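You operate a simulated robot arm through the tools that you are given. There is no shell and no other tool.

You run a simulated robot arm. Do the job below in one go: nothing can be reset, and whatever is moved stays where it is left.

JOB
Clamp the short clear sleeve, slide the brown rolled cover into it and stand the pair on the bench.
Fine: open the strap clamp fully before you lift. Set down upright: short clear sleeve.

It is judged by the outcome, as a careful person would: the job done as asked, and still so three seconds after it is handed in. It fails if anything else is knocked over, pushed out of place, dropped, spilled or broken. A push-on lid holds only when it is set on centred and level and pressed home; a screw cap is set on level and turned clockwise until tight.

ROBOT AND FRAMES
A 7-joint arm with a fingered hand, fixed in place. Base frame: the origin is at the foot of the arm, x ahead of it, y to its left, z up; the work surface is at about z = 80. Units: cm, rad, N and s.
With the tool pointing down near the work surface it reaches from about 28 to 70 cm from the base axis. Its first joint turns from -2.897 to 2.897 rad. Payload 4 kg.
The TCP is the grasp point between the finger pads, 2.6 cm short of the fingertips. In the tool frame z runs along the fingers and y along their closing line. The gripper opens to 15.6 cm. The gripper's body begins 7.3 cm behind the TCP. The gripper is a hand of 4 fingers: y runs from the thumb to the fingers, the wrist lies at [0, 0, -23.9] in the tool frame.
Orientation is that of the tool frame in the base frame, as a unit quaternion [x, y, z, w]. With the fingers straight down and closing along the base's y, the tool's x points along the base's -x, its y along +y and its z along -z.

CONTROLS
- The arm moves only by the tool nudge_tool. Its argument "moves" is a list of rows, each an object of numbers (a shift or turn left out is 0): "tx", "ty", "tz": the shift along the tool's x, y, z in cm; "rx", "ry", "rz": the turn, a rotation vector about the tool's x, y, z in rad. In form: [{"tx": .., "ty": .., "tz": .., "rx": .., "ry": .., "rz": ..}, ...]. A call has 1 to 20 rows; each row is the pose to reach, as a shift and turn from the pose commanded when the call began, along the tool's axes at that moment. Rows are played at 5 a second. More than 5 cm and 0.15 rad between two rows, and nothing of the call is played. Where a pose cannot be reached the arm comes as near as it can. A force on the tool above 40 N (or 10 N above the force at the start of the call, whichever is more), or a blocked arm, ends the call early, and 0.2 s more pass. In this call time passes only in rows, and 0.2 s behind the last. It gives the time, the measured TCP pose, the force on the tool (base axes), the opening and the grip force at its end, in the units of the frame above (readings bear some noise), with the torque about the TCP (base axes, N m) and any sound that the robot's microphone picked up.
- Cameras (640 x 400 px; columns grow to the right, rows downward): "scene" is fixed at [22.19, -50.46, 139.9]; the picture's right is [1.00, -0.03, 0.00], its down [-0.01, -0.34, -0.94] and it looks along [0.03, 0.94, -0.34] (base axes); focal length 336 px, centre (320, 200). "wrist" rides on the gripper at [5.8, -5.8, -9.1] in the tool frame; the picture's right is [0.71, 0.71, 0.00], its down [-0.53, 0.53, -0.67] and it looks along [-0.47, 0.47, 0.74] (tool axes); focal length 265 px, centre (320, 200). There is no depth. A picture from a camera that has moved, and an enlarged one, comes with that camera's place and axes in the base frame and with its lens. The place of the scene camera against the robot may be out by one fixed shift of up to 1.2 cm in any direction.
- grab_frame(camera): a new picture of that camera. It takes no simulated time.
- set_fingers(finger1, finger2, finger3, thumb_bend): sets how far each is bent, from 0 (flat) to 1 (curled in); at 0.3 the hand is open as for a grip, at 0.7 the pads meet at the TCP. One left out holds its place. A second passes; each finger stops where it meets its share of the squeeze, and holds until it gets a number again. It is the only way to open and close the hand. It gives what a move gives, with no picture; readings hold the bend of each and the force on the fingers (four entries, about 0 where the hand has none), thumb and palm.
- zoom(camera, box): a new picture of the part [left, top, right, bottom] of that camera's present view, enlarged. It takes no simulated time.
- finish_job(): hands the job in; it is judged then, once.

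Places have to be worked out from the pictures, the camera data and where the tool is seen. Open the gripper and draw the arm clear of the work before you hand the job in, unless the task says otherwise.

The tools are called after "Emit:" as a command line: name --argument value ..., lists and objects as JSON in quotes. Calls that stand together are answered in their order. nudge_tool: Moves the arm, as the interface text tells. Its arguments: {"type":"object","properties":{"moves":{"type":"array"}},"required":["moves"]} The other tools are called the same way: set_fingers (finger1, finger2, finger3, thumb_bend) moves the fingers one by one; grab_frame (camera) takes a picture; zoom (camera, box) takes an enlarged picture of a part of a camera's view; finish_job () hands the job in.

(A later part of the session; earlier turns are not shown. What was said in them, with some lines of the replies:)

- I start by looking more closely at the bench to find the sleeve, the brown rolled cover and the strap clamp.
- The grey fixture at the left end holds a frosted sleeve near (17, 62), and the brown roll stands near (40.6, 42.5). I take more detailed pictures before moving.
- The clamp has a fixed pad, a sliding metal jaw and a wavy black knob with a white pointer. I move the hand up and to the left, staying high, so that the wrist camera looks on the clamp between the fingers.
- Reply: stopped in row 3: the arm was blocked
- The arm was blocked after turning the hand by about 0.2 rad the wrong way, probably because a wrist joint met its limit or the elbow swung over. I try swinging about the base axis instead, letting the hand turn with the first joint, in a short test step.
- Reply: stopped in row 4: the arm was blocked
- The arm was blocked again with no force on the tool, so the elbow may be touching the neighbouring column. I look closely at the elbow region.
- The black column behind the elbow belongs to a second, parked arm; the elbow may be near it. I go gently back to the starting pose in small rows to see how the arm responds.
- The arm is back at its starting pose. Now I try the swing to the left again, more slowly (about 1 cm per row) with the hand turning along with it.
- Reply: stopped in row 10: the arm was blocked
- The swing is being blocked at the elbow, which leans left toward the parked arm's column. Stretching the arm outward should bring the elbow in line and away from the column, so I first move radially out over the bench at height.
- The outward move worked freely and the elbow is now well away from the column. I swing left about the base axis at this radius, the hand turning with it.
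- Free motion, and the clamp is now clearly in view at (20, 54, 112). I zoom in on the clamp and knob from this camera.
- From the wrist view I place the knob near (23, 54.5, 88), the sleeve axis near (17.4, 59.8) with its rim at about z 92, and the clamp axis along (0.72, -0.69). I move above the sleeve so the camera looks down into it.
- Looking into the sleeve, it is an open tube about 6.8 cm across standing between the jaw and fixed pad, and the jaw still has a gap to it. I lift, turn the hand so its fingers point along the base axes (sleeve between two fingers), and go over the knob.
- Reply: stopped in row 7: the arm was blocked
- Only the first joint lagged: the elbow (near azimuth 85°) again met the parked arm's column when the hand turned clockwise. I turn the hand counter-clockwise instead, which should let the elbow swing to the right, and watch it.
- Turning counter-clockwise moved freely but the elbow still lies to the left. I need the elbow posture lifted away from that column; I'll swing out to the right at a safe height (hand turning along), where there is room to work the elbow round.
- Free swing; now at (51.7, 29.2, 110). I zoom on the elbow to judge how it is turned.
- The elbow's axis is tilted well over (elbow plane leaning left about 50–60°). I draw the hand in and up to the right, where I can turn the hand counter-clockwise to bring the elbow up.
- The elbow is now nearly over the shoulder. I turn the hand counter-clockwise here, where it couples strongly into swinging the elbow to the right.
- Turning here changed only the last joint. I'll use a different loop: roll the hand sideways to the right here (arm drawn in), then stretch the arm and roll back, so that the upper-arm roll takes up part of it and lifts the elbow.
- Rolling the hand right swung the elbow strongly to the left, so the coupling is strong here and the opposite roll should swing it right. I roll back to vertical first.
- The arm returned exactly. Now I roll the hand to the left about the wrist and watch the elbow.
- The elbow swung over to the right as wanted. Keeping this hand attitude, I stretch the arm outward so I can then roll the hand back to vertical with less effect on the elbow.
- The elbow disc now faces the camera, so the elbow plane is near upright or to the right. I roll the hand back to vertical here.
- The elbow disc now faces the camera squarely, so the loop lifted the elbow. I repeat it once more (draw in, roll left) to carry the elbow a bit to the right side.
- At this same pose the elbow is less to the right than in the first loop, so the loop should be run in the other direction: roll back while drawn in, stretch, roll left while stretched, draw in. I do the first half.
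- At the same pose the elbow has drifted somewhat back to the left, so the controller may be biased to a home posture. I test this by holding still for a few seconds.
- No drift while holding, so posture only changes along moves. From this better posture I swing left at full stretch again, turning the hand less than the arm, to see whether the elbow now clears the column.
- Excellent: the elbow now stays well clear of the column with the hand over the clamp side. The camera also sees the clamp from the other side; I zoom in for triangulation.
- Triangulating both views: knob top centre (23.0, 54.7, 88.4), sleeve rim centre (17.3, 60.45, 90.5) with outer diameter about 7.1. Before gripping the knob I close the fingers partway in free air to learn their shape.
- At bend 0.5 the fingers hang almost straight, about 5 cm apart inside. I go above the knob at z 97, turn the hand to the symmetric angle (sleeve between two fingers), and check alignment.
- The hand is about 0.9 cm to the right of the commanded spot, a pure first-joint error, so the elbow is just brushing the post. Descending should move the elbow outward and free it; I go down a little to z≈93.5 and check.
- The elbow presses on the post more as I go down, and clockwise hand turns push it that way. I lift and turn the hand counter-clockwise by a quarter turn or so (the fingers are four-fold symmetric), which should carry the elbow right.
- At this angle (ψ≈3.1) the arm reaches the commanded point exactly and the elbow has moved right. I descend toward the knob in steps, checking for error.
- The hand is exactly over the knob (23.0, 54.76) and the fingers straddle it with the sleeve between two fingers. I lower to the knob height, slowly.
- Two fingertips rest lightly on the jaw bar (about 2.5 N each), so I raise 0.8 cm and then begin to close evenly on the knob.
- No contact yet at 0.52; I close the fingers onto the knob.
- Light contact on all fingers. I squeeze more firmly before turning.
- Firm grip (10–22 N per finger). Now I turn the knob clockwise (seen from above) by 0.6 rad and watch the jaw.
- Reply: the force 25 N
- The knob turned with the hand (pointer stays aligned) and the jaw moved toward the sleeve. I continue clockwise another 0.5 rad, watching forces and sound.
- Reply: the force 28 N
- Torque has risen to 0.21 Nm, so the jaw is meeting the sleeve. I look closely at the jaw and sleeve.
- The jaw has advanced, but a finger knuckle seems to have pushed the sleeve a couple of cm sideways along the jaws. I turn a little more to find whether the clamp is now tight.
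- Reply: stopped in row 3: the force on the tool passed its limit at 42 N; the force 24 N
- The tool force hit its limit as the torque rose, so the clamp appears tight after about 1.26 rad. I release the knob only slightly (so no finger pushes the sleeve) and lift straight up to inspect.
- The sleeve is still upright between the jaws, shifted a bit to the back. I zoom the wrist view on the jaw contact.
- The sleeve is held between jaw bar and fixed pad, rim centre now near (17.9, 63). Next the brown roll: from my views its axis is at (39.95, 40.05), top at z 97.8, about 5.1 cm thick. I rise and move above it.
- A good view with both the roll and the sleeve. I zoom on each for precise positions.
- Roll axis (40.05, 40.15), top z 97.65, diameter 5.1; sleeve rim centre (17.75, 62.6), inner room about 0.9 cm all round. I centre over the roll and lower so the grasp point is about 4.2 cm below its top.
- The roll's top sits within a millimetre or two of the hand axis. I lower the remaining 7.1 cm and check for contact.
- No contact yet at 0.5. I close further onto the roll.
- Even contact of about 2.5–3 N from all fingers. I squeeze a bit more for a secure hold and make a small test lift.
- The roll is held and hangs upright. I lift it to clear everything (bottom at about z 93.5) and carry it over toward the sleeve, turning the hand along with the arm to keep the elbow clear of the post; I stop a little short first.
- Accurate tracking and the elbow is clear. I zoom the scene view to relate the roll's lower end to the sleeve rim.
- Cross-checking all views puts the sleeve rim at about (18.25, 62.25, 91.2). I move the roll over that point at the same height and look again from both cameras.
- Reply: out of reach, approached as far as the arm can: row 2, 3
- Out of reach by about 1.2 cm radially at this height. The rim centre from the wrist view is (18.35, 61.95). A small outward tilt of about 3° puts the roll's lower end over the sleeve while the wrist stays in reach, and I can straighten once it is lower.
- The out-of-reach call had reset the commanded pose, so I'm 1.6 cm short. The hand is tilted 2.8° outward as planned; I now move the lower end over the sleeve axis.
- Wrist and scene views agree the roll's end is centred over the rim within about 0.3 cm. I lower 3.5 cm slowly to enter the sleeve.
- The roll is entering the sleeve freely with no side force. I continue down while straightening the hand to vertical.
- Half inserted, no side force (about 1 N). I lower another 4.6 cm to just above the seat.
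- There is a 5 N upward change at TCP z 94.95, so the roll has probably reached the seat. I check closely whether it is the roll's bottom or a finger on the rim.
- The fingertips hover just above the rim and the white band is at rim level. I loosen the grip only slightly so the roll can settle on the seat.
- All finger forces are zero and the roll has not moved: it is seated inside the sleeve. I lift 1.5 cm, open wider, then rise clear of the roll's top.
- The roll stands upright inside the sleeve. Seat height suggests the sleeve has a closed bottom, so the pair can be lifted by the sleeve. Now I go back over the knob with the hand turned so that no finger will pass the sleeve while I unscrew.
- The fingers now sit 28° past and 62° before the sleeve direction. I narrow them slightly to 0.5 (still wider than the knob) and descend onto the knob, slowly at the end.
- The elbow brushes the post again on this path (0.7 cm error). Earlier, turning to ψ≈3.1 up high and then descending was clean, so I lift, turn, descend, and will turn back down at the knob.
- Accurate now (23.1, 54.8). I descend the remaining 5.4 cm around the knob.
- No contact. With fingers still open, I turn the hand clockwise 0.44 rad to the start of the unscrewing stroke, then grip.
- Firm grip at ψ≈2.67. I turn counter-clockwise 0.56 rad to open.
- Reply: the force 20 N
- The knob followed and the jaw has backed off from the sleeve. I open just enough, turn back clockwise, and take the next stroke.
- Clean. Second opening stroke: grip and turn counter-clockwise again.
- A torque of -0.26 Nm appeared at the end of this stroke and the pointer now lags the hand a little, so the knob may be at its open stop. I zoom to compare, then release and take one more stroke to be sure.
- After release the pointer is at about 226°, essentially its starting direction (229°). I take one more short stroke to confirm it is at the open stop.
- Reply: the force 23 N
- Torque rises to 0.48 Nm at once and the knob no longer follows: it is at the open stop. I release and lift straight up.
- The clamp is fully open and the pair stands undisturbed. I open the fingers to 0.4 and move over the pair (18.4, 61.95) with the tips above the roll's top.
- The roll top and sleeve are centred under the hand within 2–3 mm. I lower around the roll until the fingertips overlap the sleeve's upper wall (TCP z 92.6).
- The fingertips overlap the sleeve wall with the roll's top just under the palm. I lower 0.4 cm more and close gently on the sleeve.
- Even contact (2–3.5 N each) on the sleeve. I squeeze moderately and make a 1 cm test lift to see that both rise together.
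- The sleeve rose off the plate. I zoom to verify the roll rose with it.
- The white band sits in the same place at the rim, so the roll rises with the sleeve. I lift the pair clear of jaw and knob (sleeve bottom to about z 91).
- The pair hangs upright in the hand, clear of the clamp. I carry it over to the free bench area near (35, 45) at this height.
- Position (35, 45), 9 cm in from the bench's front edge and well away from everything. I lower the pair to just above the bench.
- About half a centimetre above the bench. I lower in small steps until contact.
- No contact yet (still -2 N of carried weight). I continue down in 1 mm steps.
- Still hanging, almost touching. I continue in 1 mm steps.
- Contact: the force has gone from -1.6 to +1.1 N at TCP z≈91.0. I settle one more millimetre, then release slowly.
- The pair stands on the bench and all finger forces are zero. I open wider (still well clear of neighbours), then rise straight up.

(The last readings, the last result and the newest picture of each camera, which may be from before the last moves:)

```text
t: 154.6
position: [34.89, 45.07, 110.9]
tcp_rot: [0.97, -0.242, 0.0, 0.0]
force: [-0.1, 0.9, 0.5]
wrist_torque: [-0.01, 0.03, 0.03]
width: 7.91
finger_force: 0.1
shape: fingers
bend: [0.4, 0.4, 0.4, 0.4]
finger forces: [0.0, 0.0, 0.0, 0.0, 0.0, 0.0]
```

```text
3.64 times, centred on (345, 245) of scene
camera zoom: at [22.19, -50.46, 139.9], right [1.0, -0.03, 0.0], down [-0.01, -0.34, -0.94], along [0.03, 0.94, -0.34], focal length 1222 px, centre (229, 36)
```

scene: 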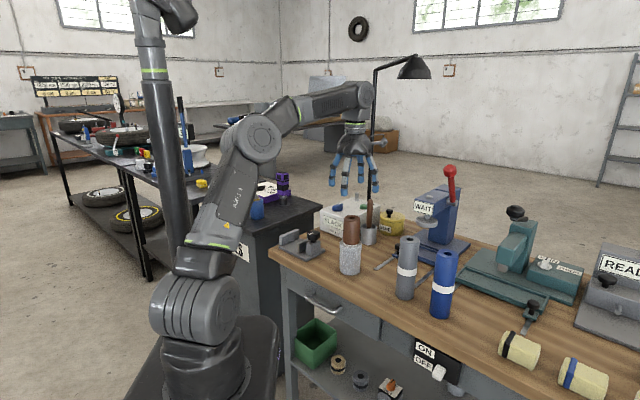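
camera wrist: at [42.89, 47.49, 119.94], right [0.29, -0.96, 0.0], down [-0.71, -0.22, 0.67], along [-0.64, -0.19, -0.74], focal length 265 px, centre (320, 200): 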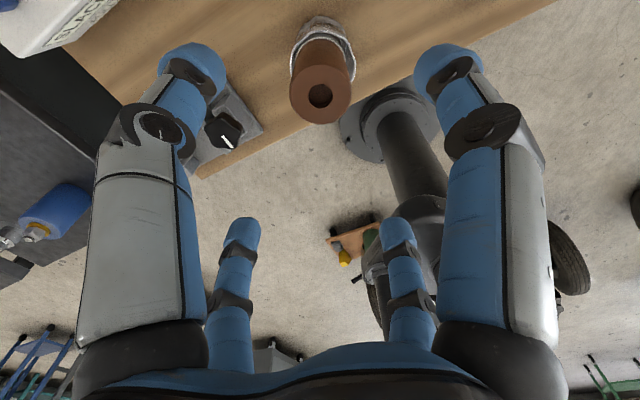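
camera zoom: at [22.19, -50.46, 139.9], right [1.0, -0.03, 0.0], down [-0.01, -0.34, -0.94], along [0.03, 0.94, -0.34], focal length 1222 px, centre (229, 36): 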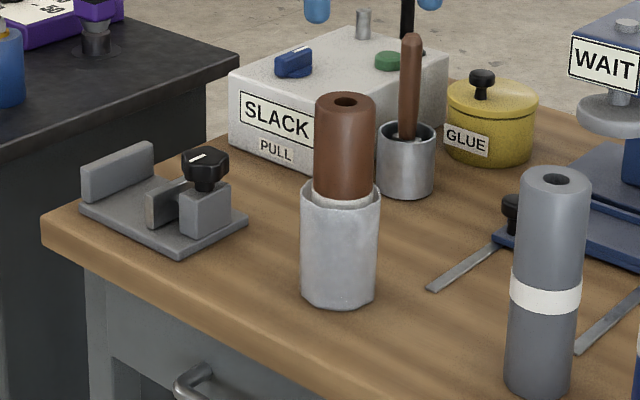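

The pair stands upright on the bench, the clamp is open and nothing else has moved. I open the hand fully and draw the arm clear to the right at height, then take a last look.

Emit:
nudge_tool --moves '[{"tz": -2.0}, {"tz": -4.0}, {"tz": -6.0}, {"tx": 1.95, "ty": 0.89, "tz": -6.5, "rz": 0.038}, {"tx": 3.89, "ty": 1.78, "tz": -7, "rz": 0.076}, {"tx": 5.84, "ty": 2.67, "tz": -7, "rz": 0.114}, {"tx": 7.78, "ty": 3.56, "tz": -7, "rz": 0.152}, {"tx": 9.73, "ty": 4.45, "tz": -7, "rz": 0.19}, {"tx": 11.68, "ty": 5.34, "tz": -7, "rz": 0.228}, {"tx": 13.62, "ty": 6.23, "tz": -7, "rz": 0.266}, {"tx": 15.57, "ty": 7.12, "tz": -7, "rz": 0.304}, {"tx": 17.51, "ty": 8.01, "tz": -7, "rz": 0.342}, {"tx": 19.46, "ty": 8.9, "tz": -7, "rz": 0.38}]'

Emit:
set_fingers --finger1 0.3 --finger2 0.3 --finger3 0.3 --thumb_bend 0.3

Emit:
grab_frame --camera "scene"

Emit:
zoom --camera "scene" --box '[310, 200, 400, 290]'

Emit:
zoom --camera "scene" --box '[270, 215, 330, 265]'

```text
t: 157.4
position: [48.0, 27.89, 117.72]
tcp_rot: [0.907, -0.421, -0.001, -0.001]
force: [-0.1, 0.2, -0.2]
wrist_torque: [0.01, 0.03, -0.04]
width: 7.9
finger_force: 0.2
shape: fingers
bend: [0.4, 0.4, 0.4, 0.4]
finger forces: [0.0, 0.0, 0.0, 0.0, 0.0, 0.0]
```

```text
t: 158.4
position: [48.04, 27.81, 117.81]
tcp_rot: [0.907, -0.422, -0.001, -0.001]
force: [-0.2, -0.2, -0.4]
wrist_torque: [-0.01, 0.04, 0.0]
width: 10.6
finger_force: 0.1
shape: fingers
bend: [0.3, 0.3, 0.3, 0.3]
finger forces: [0.0, 0.0, 0.0, 0.1, 0.0, 0.0]
```

```text
taken
```

scene: 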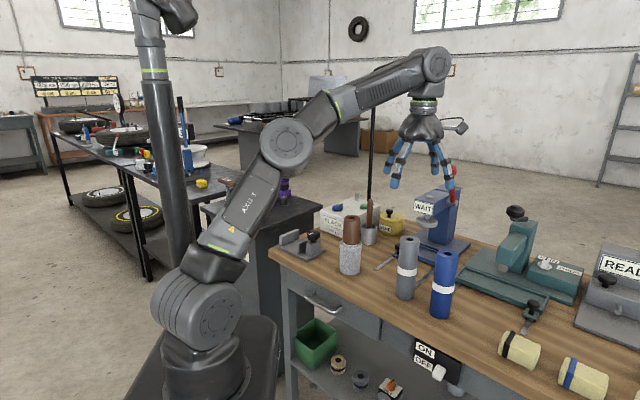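

```text
4.44 times, centred on (355, 245) of scene
camera zoom: at [22.19, -50.46, 139.9], right [1.0, -0.03, 0.0], down [-0.01, -0.34, -0.94], along [0.03, 0.94, -0.34], focal length 1494 px, centre (164, 0)
```

zoom: 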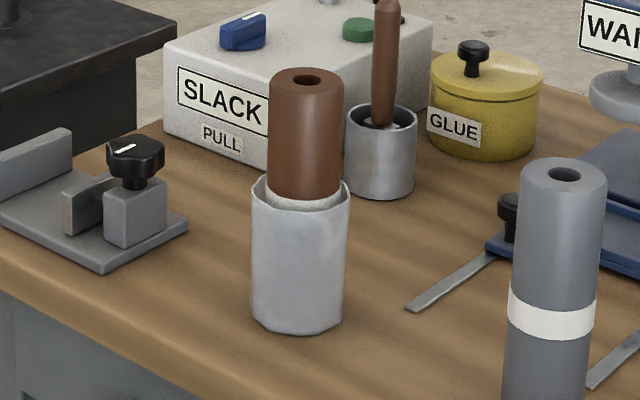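

```text
8.00 times, centred on (300, 240) of scene
camera zoom: at [22.19, -50.46, 139.9], right [1.0, -0.03, 0.0], down [-0.01, -0.34, -0.94], along [0.03, 0.94, -0.34], focal length 2689 px, centre (480, -120)
```

zoom: 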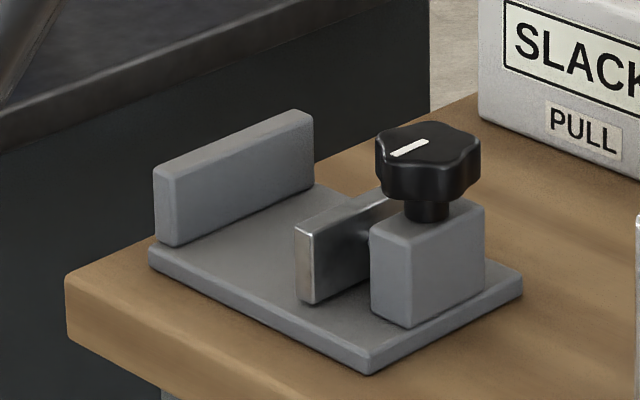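

The sleeve with the brown roll in it is standing upright on the bench. The clamp is open against its stop, everything else is where it was, and the hand is open and clear. I hand the job in.

Emit:
finish_job

```text
The job is handed in.
```

The job is done and handed in. The brown rolled cover is inside the short clear sleeve, and the pair is standing upright on open bench space near where the brown cover originally stood.

- **Clamping:** I turned the clamp knob clockwise until it tightened on the sleeve, then lowered the brown cover in until it sat on the bottom. While I was tightening, a finger pushed the sleeve about 2 cm sideways along the jaws. It stayed upright and was held between the jaw and the fixed pad.
- **Opening and lifting:** I turned the knob back to its open stop before lifting, and checked it with a second turn that met firm resistance. A 1 cm test lift showed the cover rising with the sleeve.
- **Arm contact:** early on, the arm was blocked several times, most likely by its elbow touching the parked arm's post. After I changed the arm's posture it only brushed the post lightly.

The last pictures showed nothing else knocked over or moved. The hand is open and clear of the work.
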